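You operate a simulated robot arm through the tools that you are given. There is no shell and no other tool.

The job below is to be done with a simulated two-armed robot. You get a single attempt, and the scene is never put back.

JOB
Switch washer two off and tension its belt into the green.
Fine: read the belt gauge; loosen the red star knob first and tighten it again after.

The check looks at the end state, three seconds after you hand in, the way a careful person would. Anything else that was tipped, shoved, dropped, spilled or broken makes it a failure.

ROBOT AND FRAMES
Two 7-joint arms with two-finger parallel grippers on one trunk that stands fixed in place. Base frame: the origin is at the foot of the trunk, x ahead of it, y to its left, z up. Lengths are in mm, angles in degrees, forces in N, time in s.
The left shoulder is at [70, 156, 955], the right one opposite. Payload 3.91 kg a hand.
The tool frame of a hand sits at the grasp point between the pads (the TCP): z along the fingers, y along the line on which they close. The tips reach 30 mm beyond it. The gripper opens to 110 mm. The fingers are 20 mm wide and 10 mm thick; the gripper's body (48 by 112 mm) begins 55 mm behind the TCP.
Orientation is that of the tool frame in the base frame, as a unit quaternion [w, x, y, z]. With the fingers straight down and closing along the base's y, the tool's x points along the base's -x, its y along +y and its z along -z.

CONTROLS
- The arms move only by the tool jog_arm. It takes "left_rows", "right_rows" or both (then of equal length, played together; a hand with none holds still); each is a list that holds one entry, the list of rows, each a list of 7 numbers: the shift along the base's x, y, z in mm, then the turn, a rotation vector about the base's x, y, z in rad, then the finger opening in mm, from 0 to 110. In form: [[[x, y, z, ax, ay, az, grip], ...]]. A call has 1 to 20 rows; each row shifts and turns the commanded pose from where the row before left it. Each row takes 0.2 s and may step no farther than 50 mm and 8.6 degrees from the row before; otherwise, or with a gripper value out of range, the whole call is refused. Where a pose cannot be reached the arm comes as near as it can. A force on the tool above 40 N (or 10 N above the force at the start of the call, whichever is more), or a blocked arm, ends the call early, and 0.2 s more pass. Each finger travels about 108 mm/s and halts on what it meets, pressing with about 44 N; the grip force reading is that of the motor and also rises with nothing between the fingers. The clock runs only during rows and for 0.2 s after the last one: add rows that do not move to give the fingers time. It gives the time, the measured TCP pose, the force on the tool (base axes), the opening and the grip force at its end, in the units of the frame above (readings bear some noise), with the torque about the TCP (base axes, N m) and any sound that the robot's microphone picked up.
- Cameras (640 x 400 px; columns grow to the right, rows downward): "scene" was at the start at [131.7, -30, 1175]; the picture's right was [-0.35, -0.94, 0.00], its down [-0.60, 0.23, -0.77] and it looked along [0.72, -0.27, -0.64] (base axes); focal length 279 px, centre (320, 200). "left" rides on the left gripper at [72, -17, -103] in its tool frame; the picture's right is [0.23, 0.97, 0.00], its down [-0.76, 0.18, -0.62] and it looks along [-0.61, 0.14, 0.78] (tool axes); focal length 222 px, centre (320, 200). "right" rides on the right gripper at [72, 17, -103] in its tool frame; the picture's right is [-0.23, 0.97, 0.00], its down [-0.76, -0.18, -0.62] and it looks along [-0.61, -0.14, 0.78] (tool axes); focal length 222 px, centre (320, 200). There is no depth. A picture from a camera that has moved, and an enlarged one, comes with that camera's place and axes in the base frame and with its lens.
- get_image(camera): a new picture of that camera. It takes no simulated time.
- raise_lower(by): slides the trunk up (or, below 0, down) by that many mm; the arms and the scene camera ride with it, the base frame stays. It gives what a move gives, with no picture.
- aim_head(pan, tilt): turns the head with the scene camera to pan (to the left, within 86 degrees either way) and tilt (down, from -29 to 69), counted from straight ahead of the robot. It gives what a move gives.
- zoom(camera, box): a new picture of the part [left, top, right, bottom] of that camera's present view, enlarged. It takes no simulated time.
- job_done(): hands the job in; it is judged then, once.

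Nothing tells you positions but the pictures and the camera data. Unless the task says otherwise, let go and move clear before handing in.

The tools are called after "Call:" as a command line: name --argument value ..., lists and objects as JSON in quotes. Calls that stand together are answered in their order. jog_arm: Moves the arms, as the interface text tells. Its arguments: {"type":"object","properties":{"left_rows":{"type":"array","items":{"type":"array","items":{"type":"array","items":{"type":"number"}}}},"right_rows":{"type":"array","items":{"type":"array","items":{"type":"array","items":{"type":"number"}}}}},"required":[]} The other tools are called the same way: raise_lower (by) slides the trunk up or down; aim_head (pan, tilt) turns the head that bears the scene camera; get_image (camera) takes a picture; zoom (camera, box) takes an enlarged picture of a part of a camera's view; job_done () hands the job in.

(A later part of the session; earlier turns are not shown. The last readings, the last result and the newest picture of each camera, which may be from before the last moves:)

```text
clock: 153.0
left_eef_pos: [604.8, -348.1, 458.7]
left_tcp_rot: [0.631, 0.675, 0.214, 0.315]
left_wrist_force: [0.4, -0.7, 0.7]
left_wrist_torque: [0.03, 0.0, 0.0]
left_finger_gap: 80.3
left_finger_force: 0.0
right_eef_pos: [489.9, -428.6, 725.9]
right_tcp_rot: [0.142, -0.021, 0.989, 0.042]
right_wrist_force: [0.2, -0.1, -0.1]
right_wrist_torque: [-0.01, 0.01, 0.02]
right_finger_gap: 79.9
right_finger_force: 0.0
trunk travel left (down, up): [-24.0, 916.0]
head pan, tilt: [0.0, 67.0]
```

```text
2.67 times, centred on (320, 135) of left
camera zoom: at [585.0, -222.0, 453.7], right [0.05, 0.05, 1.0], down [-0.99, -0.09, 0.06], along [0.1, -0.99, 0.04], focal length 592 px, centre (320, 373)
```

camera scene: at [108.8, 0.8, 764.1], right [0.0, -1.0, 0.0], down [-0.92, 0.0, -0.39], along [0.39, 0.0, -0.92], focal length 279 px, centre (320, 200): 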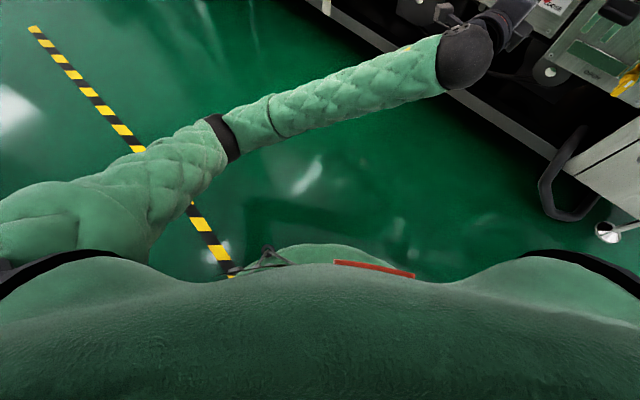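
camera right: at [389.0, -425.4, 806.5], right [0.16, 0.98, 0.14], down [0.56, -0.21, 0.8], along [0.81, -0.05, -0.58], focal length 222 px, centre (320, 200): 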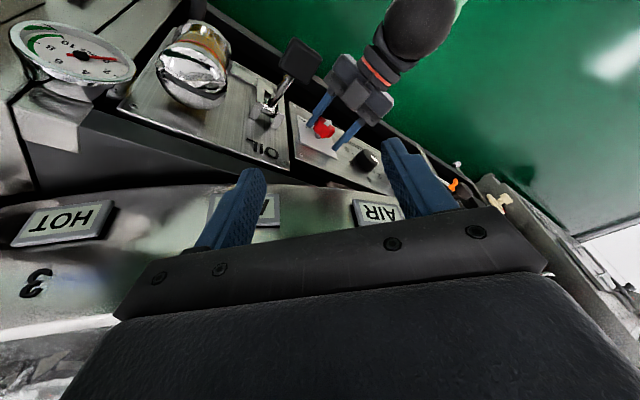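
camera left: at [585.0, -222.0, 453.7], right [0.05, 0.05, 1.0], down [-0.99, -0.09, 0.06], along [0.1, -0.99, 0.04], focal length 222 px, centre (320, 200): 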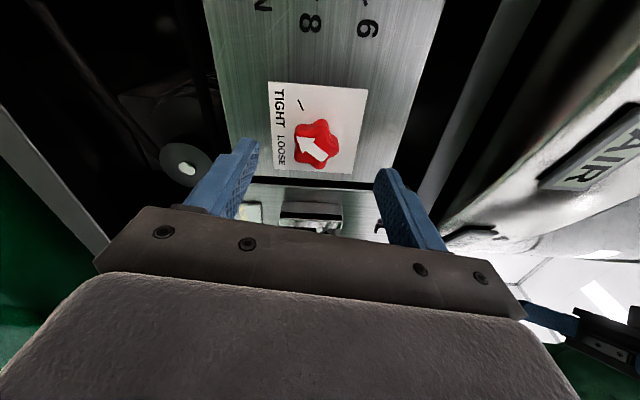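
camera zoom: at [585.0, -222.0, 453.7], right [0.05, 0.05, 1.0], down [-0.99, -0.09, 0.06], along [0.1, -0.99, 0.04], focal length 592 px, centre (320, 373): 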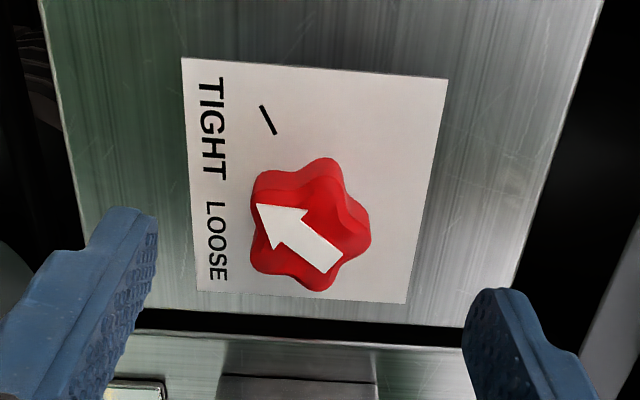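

The star's lobe faces the upper finger. All views agree on an axis at (669.7,-429.3,455.7), so I'll shift onto it, correct a 1° yaw, and advance part-way.

Call:
jog_arm --left_rows '[[[-3.4, -4.6, -2.2, 0, 0, 0.0155, 80], [-3.4, -4.6, -2.2, 0, 0, 0, 80], [5.2, -5.2, 0, 0, 0, 0, 80], [5.2, -5.2, 0, 0, 0, 0, 80], [5.2, -5.2, 0, 0, 0, 0, 80], [5.2, -5.2, 0, 0, 0, 0, 80], [5.2, -5.2, 0, 0, 0, 0, 80], [0, 0, 0, 0, 0, 0, 70], [0, 0, 0, 0, 0, 0, 70]]]'

Call:
zoom --camera "left" --box '[230, 70, 410, 220]'

```text
clock: 155.0
left_eef_pos: [622.3, -383.3, 455.5]
left_tcp_rot: [0.63, 0.673, 0.219, 0.319]
left_wrist_force: [-0.3, -0.4, -0.1]
left_wrist_torque: [0.02, 0.0, -0.03]
left_finger_gap: 69.9
left_finger_force: 0.0
right_eef_pos: [488.0, -428.8, 726.1]
right_tcp_rot: [0.142, -0.023, 0.989, 0.043]
right_wrist_force: [-0.1, -0.3, 0.0]
right_wrist_torque: [0.02, -0.02, -0.03]
right_finger_gap: 80.0
right_finger_force: 0.0
trunk travel left (down, up): [-24.0, 916.0]
head pan, tilt: [0.0, 67.0]
```

```text
2.67 times, centred on (320, 145) of left
camera zoom: at [602.1, -258.0, 449.5], right [0.05, 0.05, 1.0], down [-0.99, -0.11, 0.06], along [0.11, -0.99, 0.04], focal length 592 px, centre (320, 347)
```

zoom: 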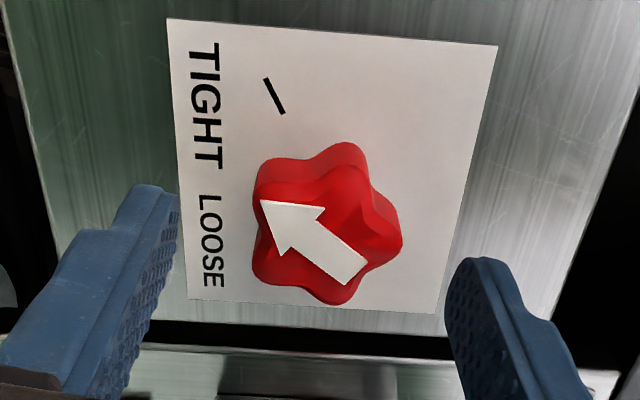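

Well aligned. I'll advance the rest of the way and close to just around the star, then check again.

Call:
jog_arm --left_rows '[[[5.4, -4.4, 0.5, 0, 0, 0, 70], [4.9, -4.9, 0, 0, 0, 0, 60], [4.9, -4.9, 0, 0, 0, 0, 55], [4.9, -4.9, 0, 0, 0, 0, 50], [0, 0, 0, 0, 0, 0, 46], [0, 0, 0, 0, 0, 0, 46], [0, 0, 0, 0, 0, 0, 46]]]'

Call:
zoom --camera "left" --box '[230, 90, 410, 230]'

```text
clock: 156.6
left_eef_pos: [642.9, -402.8, 455.4]
left_tcp_rot: [0.63, 0.673, 0.22, 0.319]
left_wrist_force: [1.1, -0.4, -0.1]
left_wrist_torque: [-0.02, 0.0, 0.03]
left_finger_gap: 46.0
left_finger_force: 0.1
right_eef_pos: [488.6, -428.2, 726.5]
right_tcp_rot: [0.143, -0.023, 0.989, 0.044]
right_wrist_force: [0.8, 0.3, 0.4]
right_wrist_torque: [0.0, 0.01, -0.06]
right_finger_gap: 80.1
right_finger_force: 0.2
trunk travel left (down, up): [-24.0, 916.0]
head pan, tilt: [0.0, 67.0]
```

```text
2.86 times, centred on (320, 160) of left
camera zoom: at [622.5, -276.4, 450.2], right [0.05, 0.05, 1.0], down [-0.99, -0.11, 0.06], along [0.11, -0.99, 0.04], focal length 635 px, centre (320, 314)
```

zoom: 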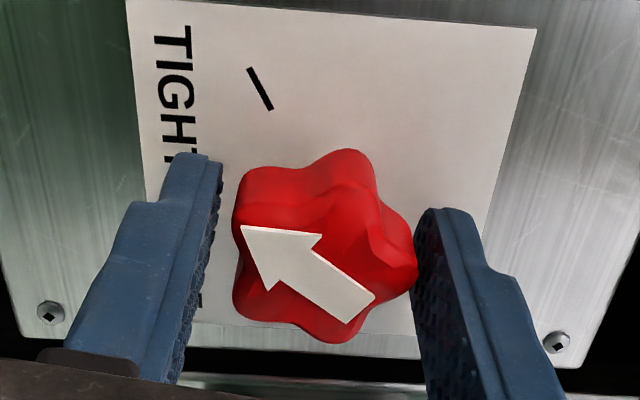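

Centred in both directions. I'll close and turn counter-clockwise.

Call:
jog_arm --left_rows '[[[0, 0, 0, 0, 0, 0, 39], [0, 0, 0, 0, 0, 0, 33], [0, 0, 0, -0.0424, 0.0424, 0, 33], [0, 0, 0, -0.0707, 0.0707, 0, 33], [0, 0, 0, -0.0707, 0.0707, 0, 33], [0, 0, 0, -0.0707, 0.0707, 0, 33], [0, 0, 0, -0.0707, 0.0707, 0, 33], [0, 0, 0, -0.0707, 0.0707, 0, 33]]]'

Call:
zoom --camera "left" --box '[230, 90, 410, 230]'

```text
clock: 158.4
left_eef_pos: [643.0, -400.9, 454.3]
left_tcp_rot: [0.694, 0.586, 0.396, 0.134]
left_wrist_force: [-6.0, 4.8, -4.8]
left_wrist_torque: [-0.63, -0.58, -0.03]
left_finger_gap: 38.3
left_finger_force: 44.9
right_eef_pos: [490.0, -429.0, 726.8]
right_tcp_rot: [0.143, -0.022, 0.989, 0.043]
right_wrist_force: [0.6, -0.1, -0.5]
right_wrist_torque: [-0.02, 0.02, -0.01]
right_finger_gap: 80.2
right_finger_force: 0.0
trunk travel left (down, up): [-24.0, 916.0]
head pan, tilt: [0.0, 67.0]
```

```text
2.86 times, centred on (320, 160) of left
camera zoom: at [612.7, -286.4, 411.0], right [0.42, 0.42, 0.81], down [-0.89, 0.0, 0.46], along [0.2, -0.91, 0.37], focal length 635 px, centre (320, 314)
```

zoom: 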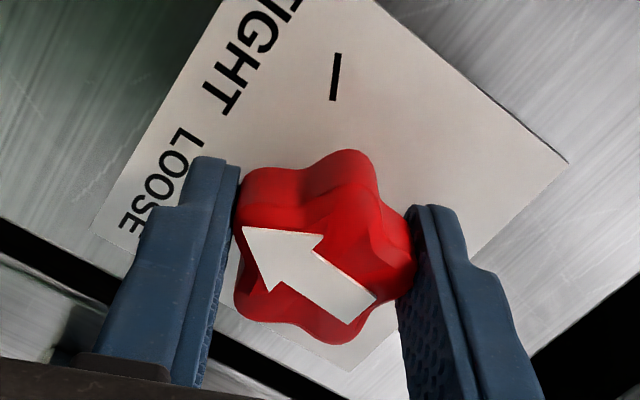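

That worked: about 32° turned with only small forces. I'll continue.

Call:
jog_arm --left_rows '[[[0, 0, 0, -0.0707, 0.0707, 0, 33], [0, 0, 0, -0.0707, 0.0707, 0, 33], [0, 0, 0, -0.0707, 0.0707, 0, 33], [0, 0, 0, -0.0707, 0.0707, 0, 33], [0, 0, 0, 0, 0, 0, 33]]]'

Call:
zoom --camera "left" --box '[230, 90, 410, 230]'

Call:
get_image --camera "scene"

```text
clock: 159.3
left_eef_pos: [641.4, -402.4, 455.5]
left_tcp_rot: [0.707, 0.515, 0.485, 0.017]
left_wrist_force: [-10.4, -1.8, -12.2]
left_wrist_torque: [-0.39, -0.42, -0.01]
left_finger_gap: 38.2
left_finger_force: 44.7
right_eef_pos: [489.5, -430.5, 726.9]
right_tcp_rot: [0.144, -0.022, 0.988, 0.042]
right_wrist_force: [0.4, -0.3, -0.3]
right_wrist_torque: [0.01, 0.0, 0.01]
right_finger_gap: 80.1
right_finger_force: 0.1
trunk travel left (down, up): [-24.0, 916.0]
head pan, tilt: [0.0, 67.0]
stopped in row 4 (left hand): the force on the tool passed its limit at 56 N (the readings are from after the stop); the commanded pose is now the measured one
```

```text
2.86 times, centred on (320, 160) of left
camera zoom: at [601.0, -298.4, 394.1], right [0.58, 0.57, 0.57], down [-0.76, 0.13, 0.64], along [0.3, -0.81, 0.51], focal length 635 px, centre (320, 314)
```

zoom: 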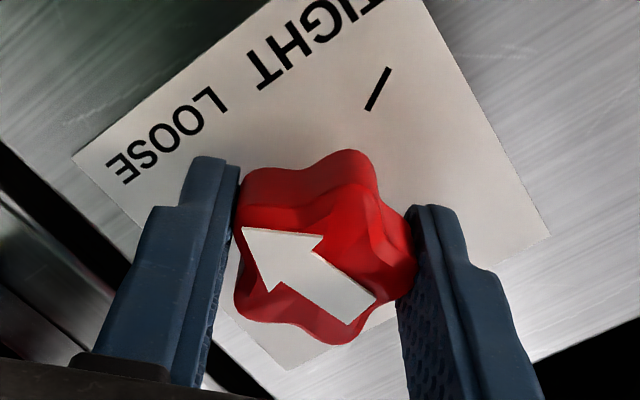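

```text
taken
camera scene: at [109.0, 0.4, 764.4], right [0.0, -1.0, 0.0], down [-0.92, 0.0, -0.39], along [0.39, 0.0, -0.92], focal length 279 px, centre (320, 200)
```

scene: 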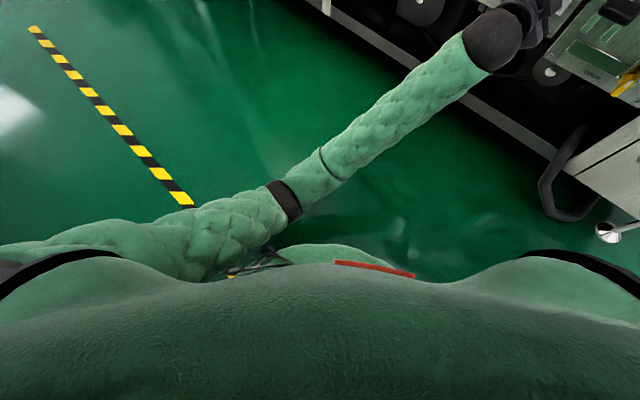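

The knob is about 75° round and the elbow limit stopped this stroke. I'll open, roll back 72° (one lobe) in place and regrip for the rest.

Call:
jog_arm --left_rows '[[[0, 0, 0, 0, 0, 0, 50], [0, 0, 0, 0, 0, 0, 64], [0, 0, 0, 0, 0, 0, 64], [0, 0, 0, 0.0889, -0.0889, 0, 64], [0, 0, 0, 0.0889, -0.0889, 0, 64], [0, 0, 0, 0.0889, -0.0889, 0, 64], [0, 0, 0, 0.0889, -0.0889, 0, 64], [0, 0, 0, 0.0889, -0.0889, 0, 64], [0, 0, 0, 0.0889, -0.0889, 0, 64], [0, 0, 0, 0.0889, -0.0889, 0, 64], [0, 0, 0, 0.0889, -0.0889, 0, 64], [0, 0, 0, 0.0889, -0.0889, 0, 64], [0, 0, 0, 0.0889, -0.0889, 0, 64], [0, 0, 0, 0, 0, 0, 46], [0, 0, 0, 0, 0, 0, 46], [0, 0, 0, 0, 0, 0, 46]]]'

Call:
zoom --camera "left" --box '[230, 90, 410, 230]'

```text
clock: 162.7
left_eef_pos: [643.8, -401.8, 455.0]
left_tcp_rot: [0.56, 0.702, 0.092, 0.43]
left_wrist_force: [0.7, -0.1, 0.0]
left_wrist_torque: [-0.02, 0.04, 0.01]
left_finger_gap: 46.2
left_finger_force: 0.1
right_eef_pos: [489.2, -428.9, 725.9]
right_tcp_rot: [0.143, -0.021, 0.989, 0.043]
right_wrist_force: [0.6, 0.4, 0.3]
right_wrist_torque: [0.01, -0.01, -0.01]
right_finger_gap: 80.2
right_finger_force: 0.0
trunk travel left (down, up): [-24.0, 916.0]
head pan, tilt: [0.0, 67.0]
```

```text
2.86 times, centred on (320, 160) of left
camera zoom: at [621.0, -278.0, 477.8], right [-0.2, -0.21, 0.96], down [-0.97, -0.09, -0.22], along [0.13, -0.97, -0.18], focal length 635 px, centre (320, 314)
```

zoom: 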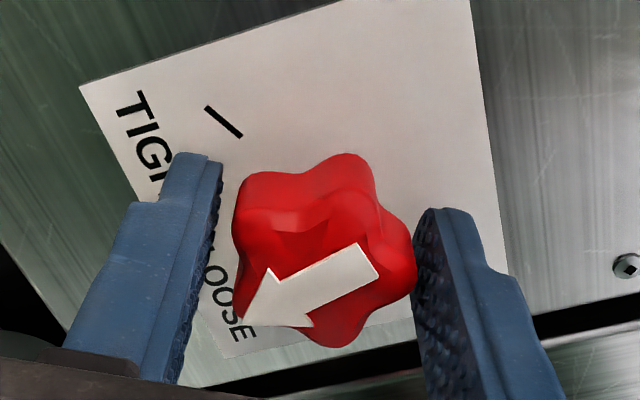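

Perfectly aligned again. I'll close and turn another ~57°.

Call:
jog_arm --left_rows '[[[0, 0, 0, 0, 0, 0, 39], [0, 0, 0, 0, 0, 0, 33], [0, 0, 0, -0.0424, 0.0424, 0, 33], [0, 0, 0, -0.0707, 0.0707, 0, 33], [0, 0, 0, -0.0707, 0.0707, 0, 33], [0, 0, 0, -0.0707, 0.0707, 0, 33], [0, 0, 0, -0.0707, 0.0707, 0, 33], [0, 0, 0, -0.0707, 0.0707, 0, 33], [0, 0, 0, -0.0707, 0.0707, 0, 33], [0, 0, 0, -0.0707, 0.0707, 0, 33], [0, 0, 0, -0.0707, 0.0707, 0, 33], [0, 0, 0, -0.0707, 0.0707, 0, 33]]]'

Call:
zoom --camera "left" --box '[230, 90, 410, 230]'

```text
clock: 165.3
left_eef_pos: [641.7, -401.0, 455.7]
left_tcp_rot: [0.697, 0.58, 0.404, 0.121]
left_wrist_force: [4.4, -5.0, 3.5]
left_wrist_torque: [0.2, -0.86, 0.25]
left_finger_gap: 38.8
left_finger_force: 45.5
right_eef_pos: [489.2, -428.7, 725.1]
right_tcp_rot: [0.144, -0.022, 0.988, 0.042]
right_wrist_force: [-0.8, -0.3, 0.3]
right_wrist_torque: [0.01, -0.02, -0.03]
right_finger_gap: 80.2
right_finger_force: 0.0
trunk travel left (down, up): [-24.0, 916.0]
head pan, tilt: [0.0, 67.0]
```

```text
2.86 times, centred on (320, 160) of left
camera zoom: at [611.4, -287.5, 409.4], right [0.44, 0.43, 0.79], down [-0.87, 0.01, 0.48], along [0.2, -0.9, 0.38], focal length 635 px, centre (320, 314)
```

zoom: 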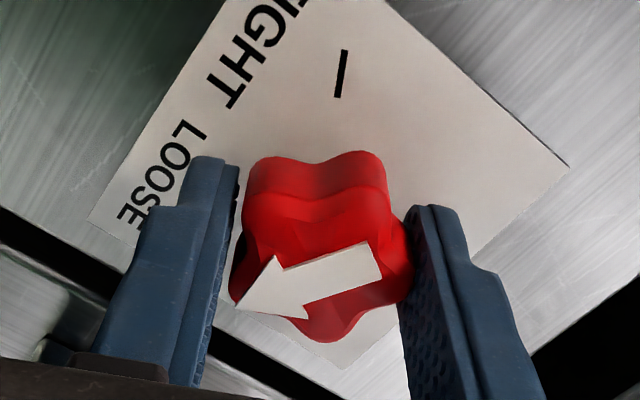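

There's now 0.75 N·m of resistance and a slight slip, so the knob may be at the LOOSE stop. I'll check the arrow against the mark.

Call:
aim_head --pan -22 --tilt 30

Call:
zoom --camera "scene" --box '[270, 130, 420, 240]'

Call:
zoom --camera "right" --box '[280, 80, 400, 170]'

```text
clock: 166.4
left_eef_pos: [642.2, -402.6, 454.9]
left_tcp_rot: [0.697, 0.58, 0.405, 0.121]
left_wrist_force: [-2.8, -7.3, 5.9]
left_wrist_torque: [-0.11, -0.87, -0.11]
left_finger_gap: 38.7
left_finger_force: 44.9
right_eef_pos: [488.9, -428.7, 726.2]
right_tcp_rot: [0.145, -0.023, 0.988, 0.043]
right_wrist_force: [0.7, -0.8, -0.2]
right_wrist_torque: [0.0, -0.01, -0.02]
right_finger_gap: 80.1
right_finger_force: 0.1
trunk travel left (down, up): [-24.0, 916.0]
head pan, tilt: [-22.0, 30.0]
```

```text
3.64 times, centred on (345, 185) of scene
camera zoom: at [134.2, -33.2, 813.9], right [-0.37, -0.93, 0.0], down [-0.46, 0.19, -0.87], along [0.8, -0.32, -0.5], focal length 1015 px, centre (229, 254)
```

zoom: 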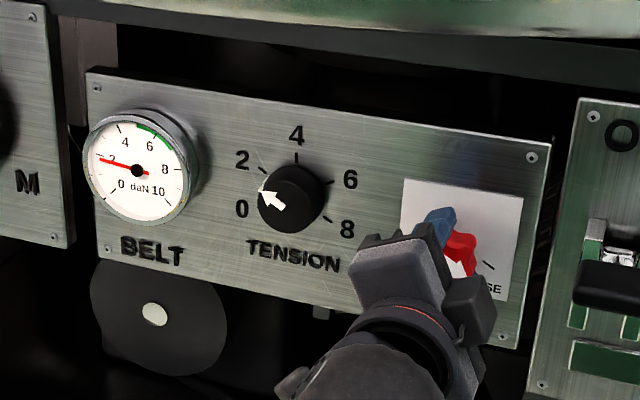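

```text
4.44 times, centred on (340, 125) of right
camera zoom: at [389.7, -423.8, 807.0], right [0.16, 0.98, 0.14], down [0.56, -0.21, 0.8], along [0.81, -0.05, -0.59], focal length 987 px, centre (231, 533)
```

zoom: 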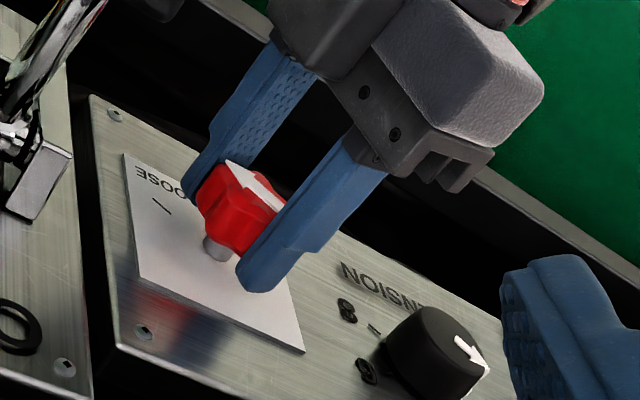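

From the right camera the arrow points at LOOSE, so the knob is loosened. I'll release, back off and move to the tension dial.

Call:
jog_arm --left_rows '[[[0, 0, 0, 0, 0, 0, 50], [0, 0, 0, 0, 0, 0, 70], [-8.3, 8.3, 0, 0, 0, 0, 70], [-8.3, 8.3, 0, 0, 0, 0, 70], [-8.3, 8.3, 0, 0, 0, 0, 70], [-8.3, 8.3, 0, 0, 0, 0, 70], [-8.3, 8.3, 0, 0, 0, 0, 70], [-8.3, 8.3, 0, 0, 0, 0, 70], [14.8, 14.6, 2.4, 0, 0, 0, 70], [14.8, 14.6, 2.4, 0, 0, 0, 70], [14.8, 14.6, 2.4, 0, 0, 0, 70], [14.8, 14.6, 2.4, -0.0617, 0.0617, 0, 70], [14.8, 14.6, 2.4, -0.0617, 0.0617, 0, 70], [14.8, 14.6, 2.4, -0.0617, 0.0617, 0, 70], [0, 0, 0, 0, 0, 0, 70], [0, 0, 0, 0, 0, 0, 70]]]'

Call:
get_image --camera "left"

Call:
zoom --camera "scene" --box '[270, 130, 420, 240]'

```text
clock: 169.8
left_eef_pos: [681.8, -263.9, 469.1]
left_tcp_rot: [0.706, 0.522, 0.477, 0.028]
left_wrist_force: [-0.5, -0.6, 0.0]
left_wrist_torque: [0.01, -0.01, -0.02]
left_finger_gap: 69.9
left_finger_force: 0.1
right_eef_pos: [489.4, -427.7, 727.1]
right_tcp_rot: [0.143, -0.023, 0.989, 0.043]
right_wrist_force: [0.2, -0.4, 0.2]
right_wrist_torque: [0.01, -0.01, -0.01]
right_finger_gap: 80.3
right_finger_force: 0.0
trunk travel left (down, up): [-24.0, 916.0]
head pan, tilt: [-22.0, 30.0]
```

```text
taken
camera left: at [641.7, -158.9, 409.7], right [0.57, 0.56, 0.6], down [-0.77, 0.11, 0.63], along [0.28, -0.82, 0.5], focal length 222 px, centre (320, 200)
```

left: 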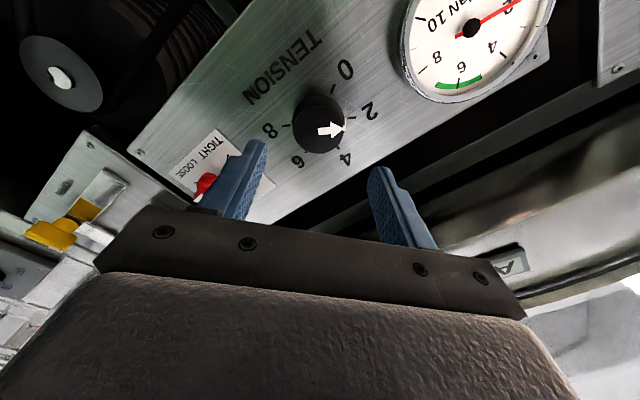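

```text
3.64 times, centred on (345, 185) of scene
camera zoom: at [134.4, -33.1, 813.9], right [-0.37, -0.93, 0.0], down [-0.46, 0.19, -0.87], along [0.8, -0.32, -0.5], focal length 1015 px, centre (229, 254)
```

zoom: 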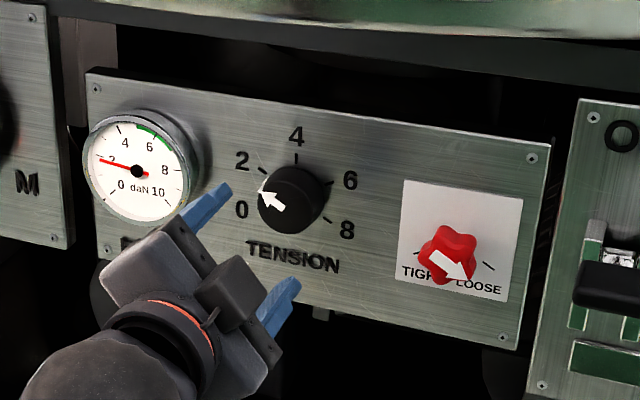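

The star's arrow is clearly at LOOSE. I'll zoom in on the dial with the left camera for centring.

Call:
zoom --camera "left" --box '[240, 50, 400, 190]'

Call:
zoom --camera "left" --box '[390, 0, 560, 120]'

```text
2.86 times, centred on (320, 120) of left
camera zoom: at [641.7, -158.9, 409.7], right [0.57, 0.56, 0.6], down [-0.77, 0.11, 0.63], along [0.28, -0.82, 0.5], focal length 635 px, centre (320, 429)
```

zoom: 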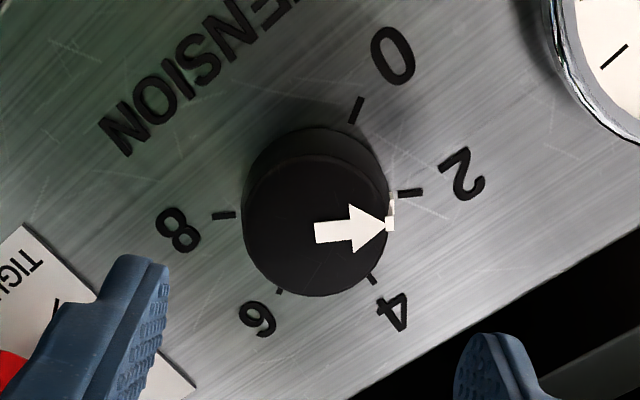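

```text
3.33 times, centred on (475, 60) of left
camera zoom: at [641.7, -158.9, 409.7], right [0.57, 0.56, 0.6], down [-0.77, 0.11, 0.63], along [0.28, -0.82, 0.5], focal length 740 px, centre (-197, 667)
```

zoom: 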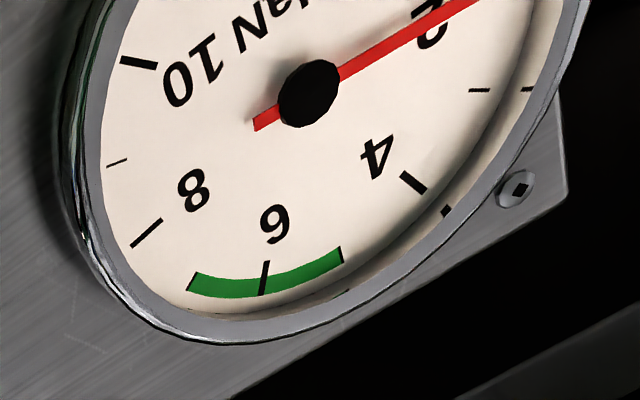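

The green band is 5–7 and the needle reads about 2, as does the dial, so I need roughly 110° clockwise. I'll approach the dial part-way and check alignment.

Call:
jog_arm --left_rows '[[[4.9, -5.5, -0.1, 0, 0, 0, 70], [4.9, -5.5, -0.1, 0, 0, 0, 70], [4.9, -5.5, -0.1, 0, 0, 0, 70], [4.9, -5.5, -0.1, 0, 0, 0, 70], [4.9, -5.5, -0.1, 0, 0, 0, 70], [4.9, -5.5, -0.1, 0, 0, 0, 70], [4.9, -5.5, -0.1, 0, 0, 0, 70], [0, 0, 0, 0, 0, 0, 64], [0, 0, 0, 0, 0, 0, 64]]]'

Call:
zoom --camera "left" --box '[230, 70, 410, 220]'

Call:
zoom --camera "scene" --box '[270, 130, 420, 240]'

```text
clock: 171.8
left_eef_pos: [716.5, -301.3, 468.8]
left_tcp_rot: [0.706, 0.522, 0.477, 0.03]
left_wrist_force: [0.3, 0.0, -0.5]
left_wrist_torque: [0.01, 0.02, 0.01]
left_finger_gap: 63.8
left_finger_force: 0.0
right_eef_pos: [489.8, -429.8, 726.6]
right_tcp_rot: [0.143, -0.022, 0.989, 0.043]
right_wrist_force: [0.0, -0.7, 1.4]
right_wrist_torque: [-0.04, 0.03, -0.02]
right_finger_gap: 80.0
right_finger_force: 0.2
trunk travel left (down, up): [-24.0, 916.0]
head pan, tilt: [-22.0, 30.0]
```

```text
2.67 times, centred on (320, 145) of left
camera zoom: at [675.4, -197.6, 409.6], right [0.57, 0.56, 0.6], down [-0.77, 0.11, 0.63], along [0.28, -0.82, 0.5], focal length 592 px, centre (320, 347)
```

zoom: 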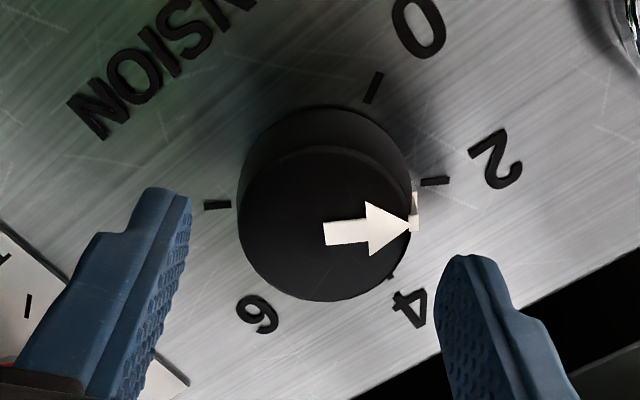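

```text
3.64 times, centred on (345, 185) of scene
camera zoom: at [134.5, -33.1, 813.9], right [-0.37, -0.93, 0.0], down [-0.46, 0.19, -0.87], along [0.8, -0.32, -0.5], focal length 1015 px, centre (229, 254)
```

zoom: 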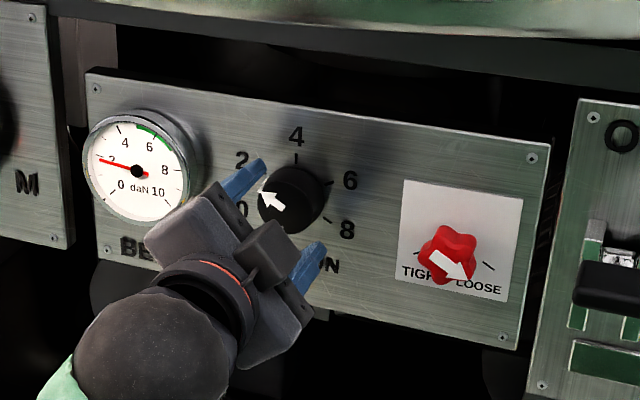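

Triangulating two views gives the dial's axis as (757.6,-341.5,468.5), with its front 18 mm off the panel. I'll advance and bring the pads close.

Call:
jog_arm --left_rows '[[[5.3, -5.2, -0.5, 0, 0, 0, 64], [5.3, -5.2, -0.4, 0, 0, 0, 60], [5.3, -5.1, -0.4, 0, 0, 0, 56], [0, 0, 0, 0, 0, 0, 52], [0, 0, 0, 0, 0, 0, 52], [0, 0, 0, 0, 0, 0, 52]]]'

Call:
zoom --camera "left" --box '[230, 90, 410, 230]'

```text
clock: 173.2
left_eef_pos: [730.9, -319.1, 468.0]
left_tcp_rot: [0.706, 0.523, 0.476, 0.029]
left_wrist_force: [0.0, -0.2, 0.1]
left_wrist_torque: [0.02, -0.03, 0.02]
left_finger_gap: 51.8
left_finger_force: 0.1
right_eef_pos: [489.7, -429.7, 726.4]
right_tcp_rot: [0.143, -0.022, 0.989, 0.043]
right_wrist_force: [0.2, -0.1, 0.0]
right_wrist_torque: [0.0, 0.0, -0.02]
right_finger_gap: 80.2
right_finger_force: 0.0
trunk travel left (down, up): [-24.0, 916.0]
head pan, tilt: [-22.0, 30.0]
```

```text
2.86 times, centred on (320, 160) of left
camera zoom: at [691.3, -213.2, 408.4], right [0.57, 0.56, 0.6], down [-0.77, 0.11, 0.63], along [0.28, -0.82, 0.5], focal length 635 px, centre (320, 314)
```

zoom: 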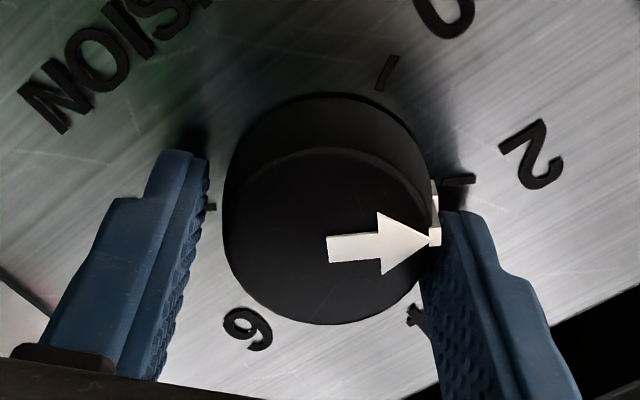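

The dial has a small pointer nub on its side right where a pad would press. I'll roll 46° clockwise so the pads avoid it.

Call:
jog_arm --left_rows '[[[0, 0, 0, 0, 0, 0, 66], [0, 0, 0, 0.0811, -0.0811, 0, 66], [0, 0, 0, 0.0811, -0.0811, 0, 66], [0, 0, 0, 0.0811, -0.0811, 0, 66], [0, 0, 0, 0.0811, -0.0811, 0, 66], [0, 0, 0, 0.0811, -0.0811, 0, 66], [0, 0, 0, 0.0811, -0.0811, 0, 66], [0, 0, 0, 0.0811, -0.0811, 0, 66], [0, 0, 0, 0, 0, 0, 52], [0, 0, 0, 0, 0, 0, 52], [0, 0, 0, 0, 0, 0, 52]]]'

Call:
zoom --camera "left" --box '[230, 90, 410, 230]'

```text
clock: 175.6
left_eef_pos: [732.4, -319.0, 466.0]
left_tcp_rot: [0.637, 0.668, 0.236, 0.303]
left_wrist_force: [-0.7, -0.2, 0.1]
left_wrist_torque: [-0.04, -0.01, 0.02]
left_finger_gap: 51.9
left_finger_force: 0.0
right_eef_pos: [489.4, -428.6, 726.3]
right_tcp_rot: [0.143, -0.023, 0.989, 0.043]
right_wrist_force: [0.6, 0.2, -0.6]
right_wrist_torque: [-0.03, 0.01, -0.04]
right_finger_gap: 80.0
right_finger_force: 0.2
trunk travel left (down, up): [-24.0, 916.0]
head pan, tilt: [-22.0, 30.0]
```

```text
2.86 times, centred on (320, 160) of left
camera zoom: at [711.6, -192.7, 458.8], right [0.09, 0.08, 0.99], down [-0.99, -0.11, 0.1], along [0.11, -0.99, 0.07], focal length 635 px, centre (320, 314)
```

zoom: 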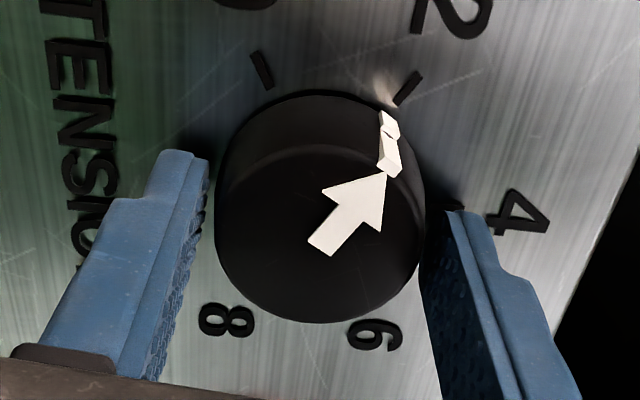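

Now the pads clear the nub. I'll centre slightly, close, and turn clockwise about 50°.

Call:
jog_arm --left_rows '[[[0, 0, -1, 0, 0, 0, 52], [0, 0, 0, 0, 0, 0, 46], [0, 0, 0, 0, 0, 0, 40], [0, 0, 0, 0, 0, 0, 38]]]'

Call:
jog_arm --left_rows '[[[0, 0, 0, 0.0424, -0.0424, 0, 36], [0, 0, 0, 0.0636, -0.0636, 0, 36], [0, 0, 0, 0.0636, -0.0636, 0, 36], [0, 0, 0, 0.0636, -0.0636, 0, 36], [0, 0, 0, 0.0636, -0.0636, 0, 36]]]'

Call:
zoom --camera "left" --box '[230, 90, 410, 230]'

Call:
zoom --camera "scene" --box '[270, 130, 420, 240]'

```text
clock: 176.6
left_eef_pos: [731.9, -317.7, 466.6]
left_tcp_rot: [0.638, 0.668, 0.235, 0.303]
left_wrist_force: [2.3, -0.8, 4.6]
left_wrist_torque: [-0.1, -0.14, -0.03]
left_finger_gap: 47.3
left_finger_force: 44.6
right_eef_pos: [488.9, -429.1, 726.0]
right_tcp_rot: [0.143, -0.022, 0.989, 0.043]
right_wrist_force: [-0.8, -0.1, 0.7]
right_wrist_torque: [-0.01, 0.03, -0.02]
right_finger_gap: 79.8
right_finger_force: 0.1
trunk travel left (down, up): [-24.0, 916.0]
head pan, tilt: [-22.0, 30.0]
```

```text
clock: 177.8
left_eef_pos: [731.9, -317.8, 466.2]
left_tcp_rot: [0.558, 0.703, 0.092, 0.43]
left_wrist_force: [-19.6, 13.8, -9.4]
left_wrist_torque: [0.5, 0.53, -0.64]
left_finger_gap: 47.2
left_finger_force: 45.5
right_eef_pos: [489.6, -428.5, 726.5]
right_tcp_rot: [0.143, -0.022, 0.989, 0.044]
right_wrist_force: [-0.6, -0.4, -0.5]
right_wrist_torque: [0.0, -0.01, -0.01]
right_finger_gap: 79.7
right_finger_force: 0.0
trunk travel left (down, up): [-24.0, 916.0]
head pan, tilt: [-22.0, 30.0]
```

```text
2.86 times, centred on (320, 160) of left
camera zoom: at [709.9, -194.8, 488.0], right [-0.2, -0.21, 0.96], down [-0.97, -0.09, -0.22], along [0.13, -0.97, -0.19], focal length 635 px, centre (320, 314)
```

zoom: 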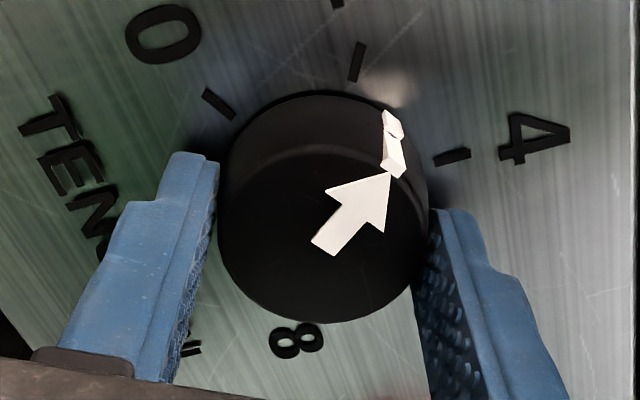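

```text
3.64 times, centred on (345, 185) of scene
camera zoom: at [134.4, -32.9, 813.8], right [-0.37, -0.93, 0.0], down [-0.46, 0.19, -0.87], along [0.8, -0.32, -0.5], focal length 1015 px, centre (229, 254)
```

zoom: 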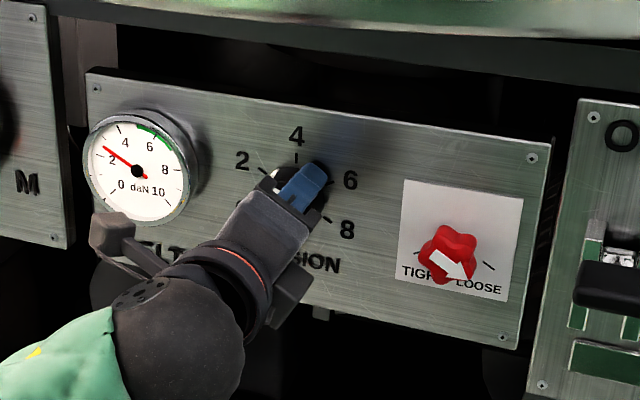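

The dial is turning and the needle is rising to about 2.7. I'll ease back slightly to relieve the axial load and continue clockwise.

Call:
jog_arm --left_rows '[[[-0.7, 0.7, 0, 0.0424, -0.0424, 0, 36], [0, 0, 0, 0.0636, -0.0636, 0, 36], [0, 0, 0, 0.0636, -0.0636, 0, 36], [0, 0, 0, 0.0636, -0.0636, 0, 36], [0, 0, 0, 0.0636, -0.0636, 0, 36]]]'

Call:
zoom --camera "left" --box '[230, 90, 410, 230]'

Call:
zoom --camera "scene" --box '[270, 130, 420, 240]'

```text
clock: 179.0
left_eef_pos: [731.4, -316.6, 464.5]
left_tcp_rot: [0.456, 0.707, -0.056, 0.537]
left_wrist_force: [1.5, 0.2, -23.2]
left_wrist_torque: [0.76, 0.86, -0.36]
left_finger_gap: 47.4
left_finger_force: 45.0
right_eef_pos: [491.2, -429.7, 725.5]
right_tcp_rot: [0.142, -0.022, 0.989, 0.043]
right_wrist_force: [-0.1, -0.1, -0.8]
right_wrist_torque: [0.0, 0.02, 0.01]
right_finger_gap: 79.9
right_finger_force: 0.1
trunk travel left (down, up): [-24.0, 916.0]
head pan, tilt: [-22.0, 30.0]
```

```text
2.86 times, centred on (320, 160) of left
camera zoom: at [699.4, -205.2, 514.5], right [-0.46, -0.47, 0.76], down [-0.86, 0.02, -0.51], along [0.22, -0.88, -0.41], focal length 635 px, centre (320, 314)
```

zoom: 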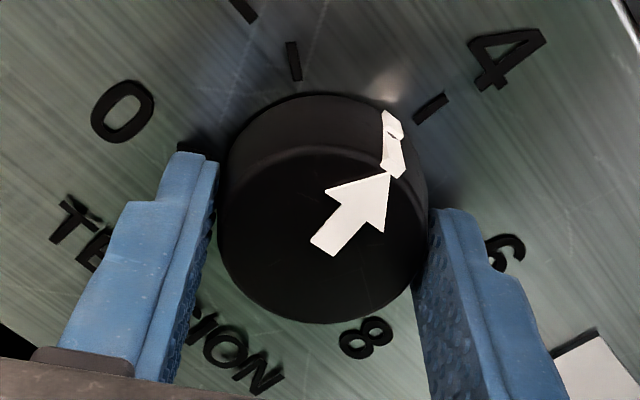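

```text
3.64 times, centred on (345, 185) of scene
camera zoom: at [135.3, -33.4, 813.6], right [-0.37, -0.93, 0.0], down [-0.46, 0.19, -0.87], along [0.8, -0.32, -0.5], focal length 1015 px, centre (229, 254)
```

zoom: 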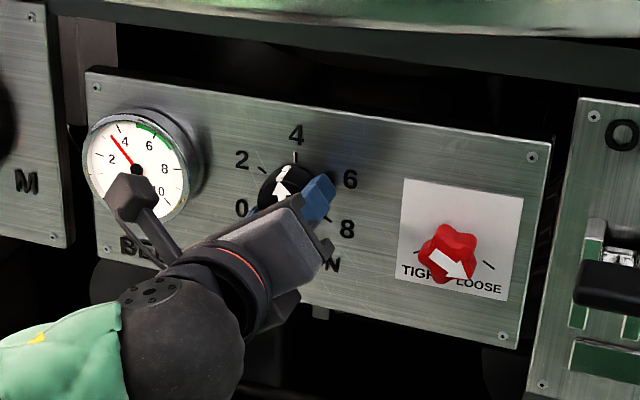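

The gauge is at about 3.5 now. I'll open, roll back counter-clockwise about 89° so the pads stay clear of the nub, and regrip.

Call:
jog_arm --left_rows '[[[0, 0, 0, 0, 0, 0, 56], [0, 0, 0, 0, 0, 0, 68], [0, 0, 0, -0.0997, 0.0997, 0, 68], [0, 0, 0, -0.0997, 0.0997, 0, 68], [0, 0, 0, -0.0997, 0.0997, 0, 68], [0, 0, 0, -0.0997, 0.0997, 0, 68], [0, 0, 0, -0.0997, 0.0997, 0, 68], [0, 0, 0, -0.0997, 0.0997, 0, 68], [0, 0, 0, -0.0997, 0.0997, 0, 68], [0, 0, 0, -0.0997, 0.0997, 0, 68], [0, 0, 0, -0.0997, 0.0997, 0, 68], [0, 0, 0, -0.0997, 0.0997, 0, 68], [0, 0, 0, -0.0997, 0.0997, 0, 68], [0, 0, 0, 0, 0, 0, 54], [0, 0, 0, 0, 0, 0, 54], [0, 0, 0, 0, 0, 0, 54]]]'

Call:
zoom --camera "left" --box '[230, 90, 410, 230]'

Call:
zoom --camera "scene" --box '[270, 130, 420, 240]'

```text
clock: 182.4
left_eef_pos: [730.8, -318.4, 465.7]
left_tcp_rot: [0.704, 0.544, 0.452, 0.061]
left_wrist_force: [-0.1, 0.9, 0.8]
left_wrist_torque: [0.01, -0.01, 0.03]
left_finger_gap: 53.9
left_finger_force: 0.1
right_eef_pos: [489.2, -429.1, 726.1]
right_tcp_rot: [0.144, -0.023, 0.988, 0.043]
right_wrist_force: [0.2, 0.1, 0.3]
right_wrist_torque: [0.0, 0.04, 0.0]
right_finger_gap: 80.0
right_finger_force: 0.1
trunk travel left (down, up): [-24.0, 916.0]
head pan, tilt: [-22.0, 30.0]
```

```text
2.86 times, centred on (320, 160) of left
camera zoom: at [694.7, -209.3, 411.3], right [0.53, 0.52, 0.67], down [-0.81, 0.07, 0.58], along [0.25, -0.85, 0.46], focal length 635 px, centre (320, 314)
```

zoom: 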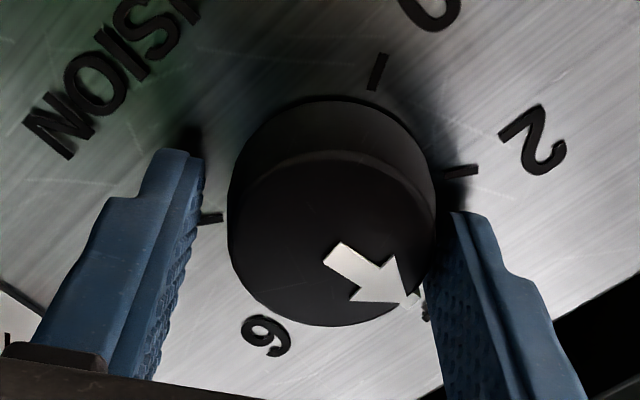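

```text
3.64 times, centred on (345, 185) of scene
camera zoom: at [134.5, -33.1, 813.9], right [-0.37, -0.93, 0.0], down [-0.46, 0.19, -0.87], along [0.8, -0.32, -0.5], focal length 1015 px, centre (229, 254)
```

zoom: 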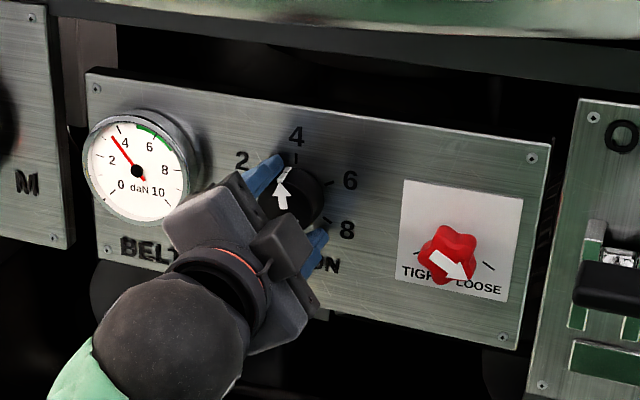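

The setting holds at about 3.5. I'll regrip and turn clockwise about 50° more.

Call:
jog_arm --left_rows '[[[0.6, 0.6, 1.2, 0, 0, 0, 54], [0, 0, 0, 0, 0, 0, 54], [0, 0, 0, 0, 0, 0, 46], [0, 0, 0, 0, 0, 0, 40], [0, 0, 0, 0.0424, -0.0424, 0, 36], [0, 0, 0, 0.0707, -0.0707, 0, 36], [0, 0, 0, 0.0707, -0.0707, 0, 36], [0, 0, 0, 0.0707, -0.0707, 0, 36], [0, 0, 0, 0.0707, -0.0707, 0, 36], [0, 0, 0, 0.0707, -0.0707, 0, 36], [0, 0, 0, 0, 0, 0, 36]]]'

Call:
zoom --camera "left" --box '[230, 90, 410, 230]'

Call:
zoom --camera "scene" --box '[270, 130, 420, 240]'

```text
clock: 184.8
left_eef_pos: [732.2, -316.7, 467.9]
left_tcp_rot: [0.658, 0.649, 0.285, 0.254]
left_wrist_force: [-5.0, -0.2, -8.1]
left_wrist_torque: [0.24, 0.23, -0.05]
left_finger_gap: 47.0
left_finger_force: 45.5
right_eef_pos: [490.1, -428.9, 726.6]
right_tcp_rot: [0.143, -0.022, 0.989, 0.043]
right_wrist_force: [0.2, 0.1, 0.1]
right_wrist_torque: [0.02, -0.01, -0.04]
right_finger_gap: 80.0
right_finger_force: 0.2
trunk travel left (down, up): [-24.0, 916.0]
head pan, tilt: [-22.0, 30.0]
```

```text
2.86 times, centred on (320, 160) of left
camera zoom: at [710.5, -193.1, 447.6], right [0.2, 0.19, 0.96], down [-0.97, -0.09, 0.22], along [0.13, -0.98, 0.17], focal length 635 px, centre (320, 314)
```

zoom: 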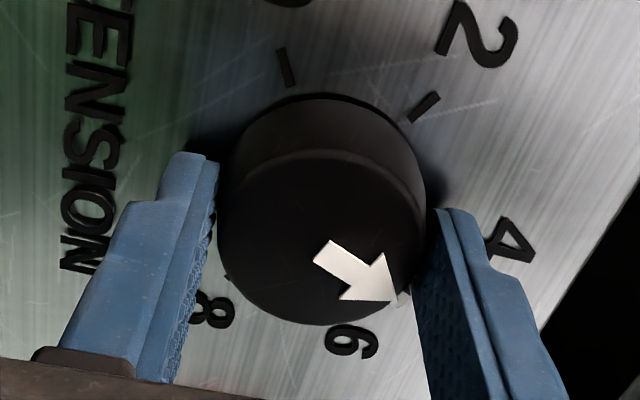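

```text
3.64 times, centred on (345, 185) of scene
camera zoom: at [134.5, -33.2, 813.7], right [-0.37, -0.93, 0.0], down [-0.46, 0.19, -0.87], along [0.8, -0.32, -0.5], focal length 1015 px, centre (229, 254)
```

zoom: 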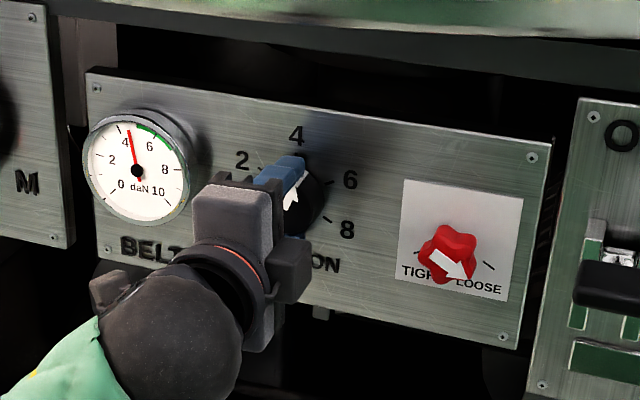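

The gauge is near 4.7 with low forces. Another ~0.6 rad should put it at 6.

Call:
jog_arm --left_rows '[[[0, 0, 0, 0.0707, -0.0707, 0, 36], [0, 0, 0, 0.0707, -0.0707, 0, 36], [0, 0, 0, 0.0707, -0.0707, 0, 36], [0, 0, 0, 0.0707, -0.0707, 0, 36], [0, 0, 0, 0.0707, -0.0707, 0, 36], [0, 0, 0, 0, 0, 0, 36]]]'

Call:
zoom --camera "scene" --box '[270, 130, 420, 240]'

Call:
zoom --camera "scene" --box '[285, 150, 335, 195]'

```text
clock: 186.2
left_eef_pos: [731.7, -317.6, 466.2]
left_tcp_rot: [0.574, 0.7, 0.117, 0.409]
left_wrist_force: [-10.9, 7.3, -19.2]
left_wrist_torque: [0.42, 0.47, -0.34]
left_finger_gap: 47.1
left_finger_force: 45.2
right_eef_pos: [490.1, -428.8, 725.4]
right_tcp_rot: [0.143, -0.022, 0.989, 0.043]
right_wrist_force: [0.6, 0.7, 0.8]
right_wrist_torque: [0.0, -0.02, 0.02]
right_finger_gap: 80.0
right_finger_force: 0.0
trunk travel left (down, up): [-24.0, 916.0]
head pan, tilt: [-22.0, 30.0]
```

```text
3.64 times, centred on (345, 185) of scene
camera zoom: at [134.8, -33.2, 813.7], right [-0.37, -0.93, 0.0], down [-0.46, 0.19, -0.87], along [0.8, -0.32, -0.5], focal length 1015 px, centre (229, 254)
```

zoom: 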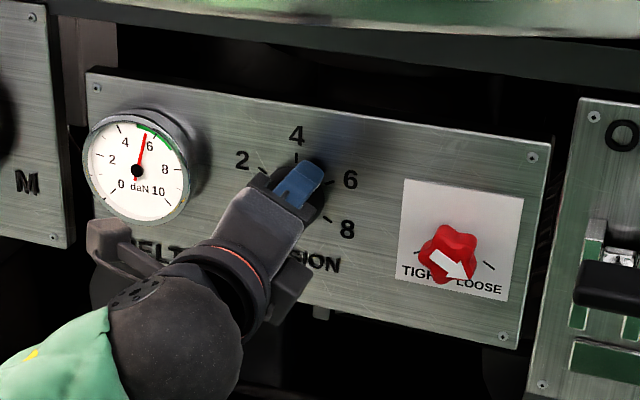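

```text
8.89 times, centred on (310, 172) of scene
camera zoom: at [134.8, -33.2, 813.7], right [-0.37, -0.93, 0.0], down [-0.46, 0.19, -0.87], along [0.8, -0.32, -0.5], focal length 2481 px, centre (409, 444)
```

zoom: 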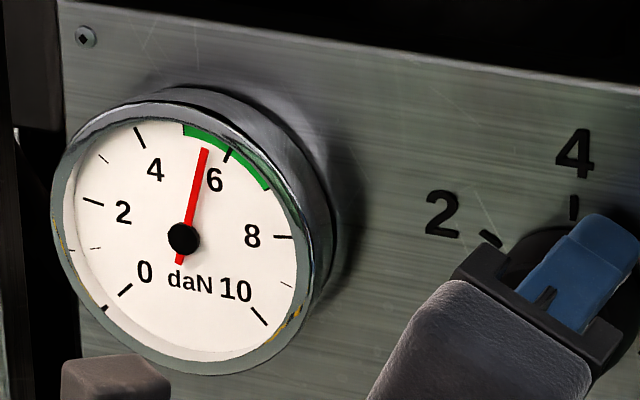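

The needle is in the green at about 5.6. I'll add a little more to bring it to the middle, about 6.

Call:
jog_arm --left_rows '[[[-0.3, 0.3, -0.5, 0.0424, -0.0424, 0, 36], [0, 0, 0, 0.0566, -0.0566, 0, 36], [0, 0, 0, 0.0354, -0.0354, 0, 36], [0, 0, 0, 0, 0, 0, 36]]]'

Call:
zoom --camera "scene" --box '[285, 150, 335, 195]'

```text
clock: 187.2
left_eef_pos: [731.8, -317.2, 467.0]
left_tcp_rot: [0.532, 0.708, 0.051, 0.462]
left_wrist_force: [0.6, -3.6, -23.1]
left_wrist_torque: [0.43, 0.44, 0.08]
left_finger_gap: 47.1
left_finger_force: 44.6
right_eef_pos: [490.4, -429.4, 725.8]
right_tcp_rot: [0.142, -0.023, 0.989, 0.044]
right_wrist_force: [-0.2, 0.4, 0.0]
right_wrist_torque: [-0.02, 0.02, 0.03]
right_finger_gap: 80.2
right_finger_force: 0.0
trunk travel left (down, up): [-24.0, 916.0]
head pan, tilt: [-22.0, 30.0]
```

```text
8.89 times, centred on (310, 172) of scene
camera zoom: at [135.3, -33.5, 813.7], right [-0.37, -0.93, 0.0], down [-0.46, 0.19, -0.87], along [0.8, -0.32, -0.5], focal length 2481 px, centre (409, 444)
```

zoom: 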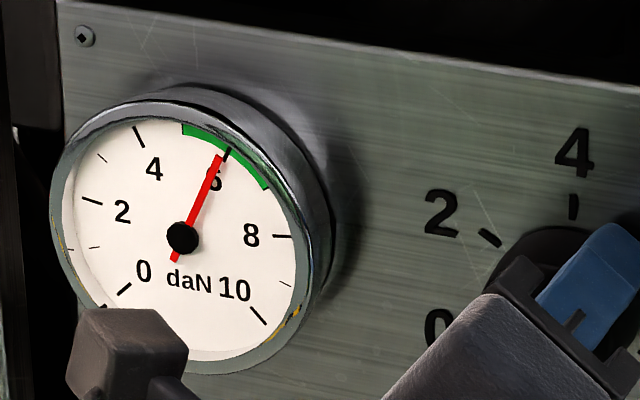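

The needle is now right around 6, mid-green. I'll release the dial carefully, back straight off and recheck.

Call:
jog_arm --left_rows '[[[0, 0, 0, 0, 0, 0, 52], [0, 0, 0, 0, 0, 0, 64], [0, 0, 0, 0, 0, 0, 68], [-8.5, 8.5, 0, 0, 0, 0, 70], [-8.5, 8.5, 0, 0, 0, 0, 70], [-8.5, 8.5, 0, 0, 0, 0, 70], [-8.5, 8.5, 0, 0, 0, 0, 70], [-8.5, 8.5, 0, 0, 0, 0, 70], [-8.5, 8.5, 0, 0, 0, 0, 70], [0, 0, 0, 0, 0, 0, 70], [0, 0, 0, 0, 0, 0, 70]]]'

Call:
zoom --camera "scene" --box '[270, 130, 420, 240]'

Call:
zoom --camera "scene" --box '[285, 150, 335, 195]'

```text
clock: 189.6
left_eef_pos: [680.5, -264.7, 467.8]
left_tcp_rot: [0.533, 0.707, 0.051, 0.462]
left_wrist_force: [-0.3, 0.1, 0.0]
left_wrist_torque: [0.04, -0.01, -0.01]
left_finger_gap: 70.1
left_finger_force: 0.0
right_eef_pos: [489.4, -429.2, 726.0]
right_tcp_rot: [0.143, -0.022, 0.989, 0.043]
right_wrist_force: [0.0, 0.0, -0.9]
right_wrist_torque: [0.0, 0.02, 0.01]
right_finger_gap: 80.1
right_finger_force: 0.0
trunk travel left (down, up): [-24.0, 916.0]
head pan, tilt: [-22.0, 30.0]
```

```text
3.64 times, centred on (345, 185) of scene
camera zoom: at [134.5, -33.1, 813.9], right [-0.37, -0.93, 0.0], down [-0.46, 0.19, -0.87], along [0.8, -0.32, -0.5], focal length 1015 px, centre (229, 254)
```

zoom: 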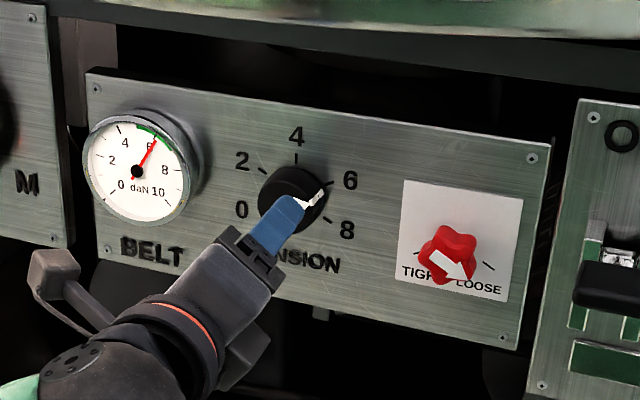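

```text
8.89 times, centred on (310, 172) of scene
camera zoom: at [134.5, -33.1, 813.9], right [-0.37, -0.93, 0.0], down [-0.46, 0.19, -0.87], along [0.8, -0.32, -0.5], focal length 2481 px, centre (409, 444)
```

zoom: 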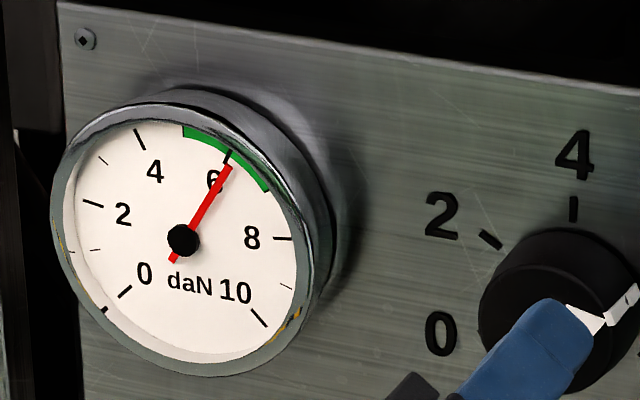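

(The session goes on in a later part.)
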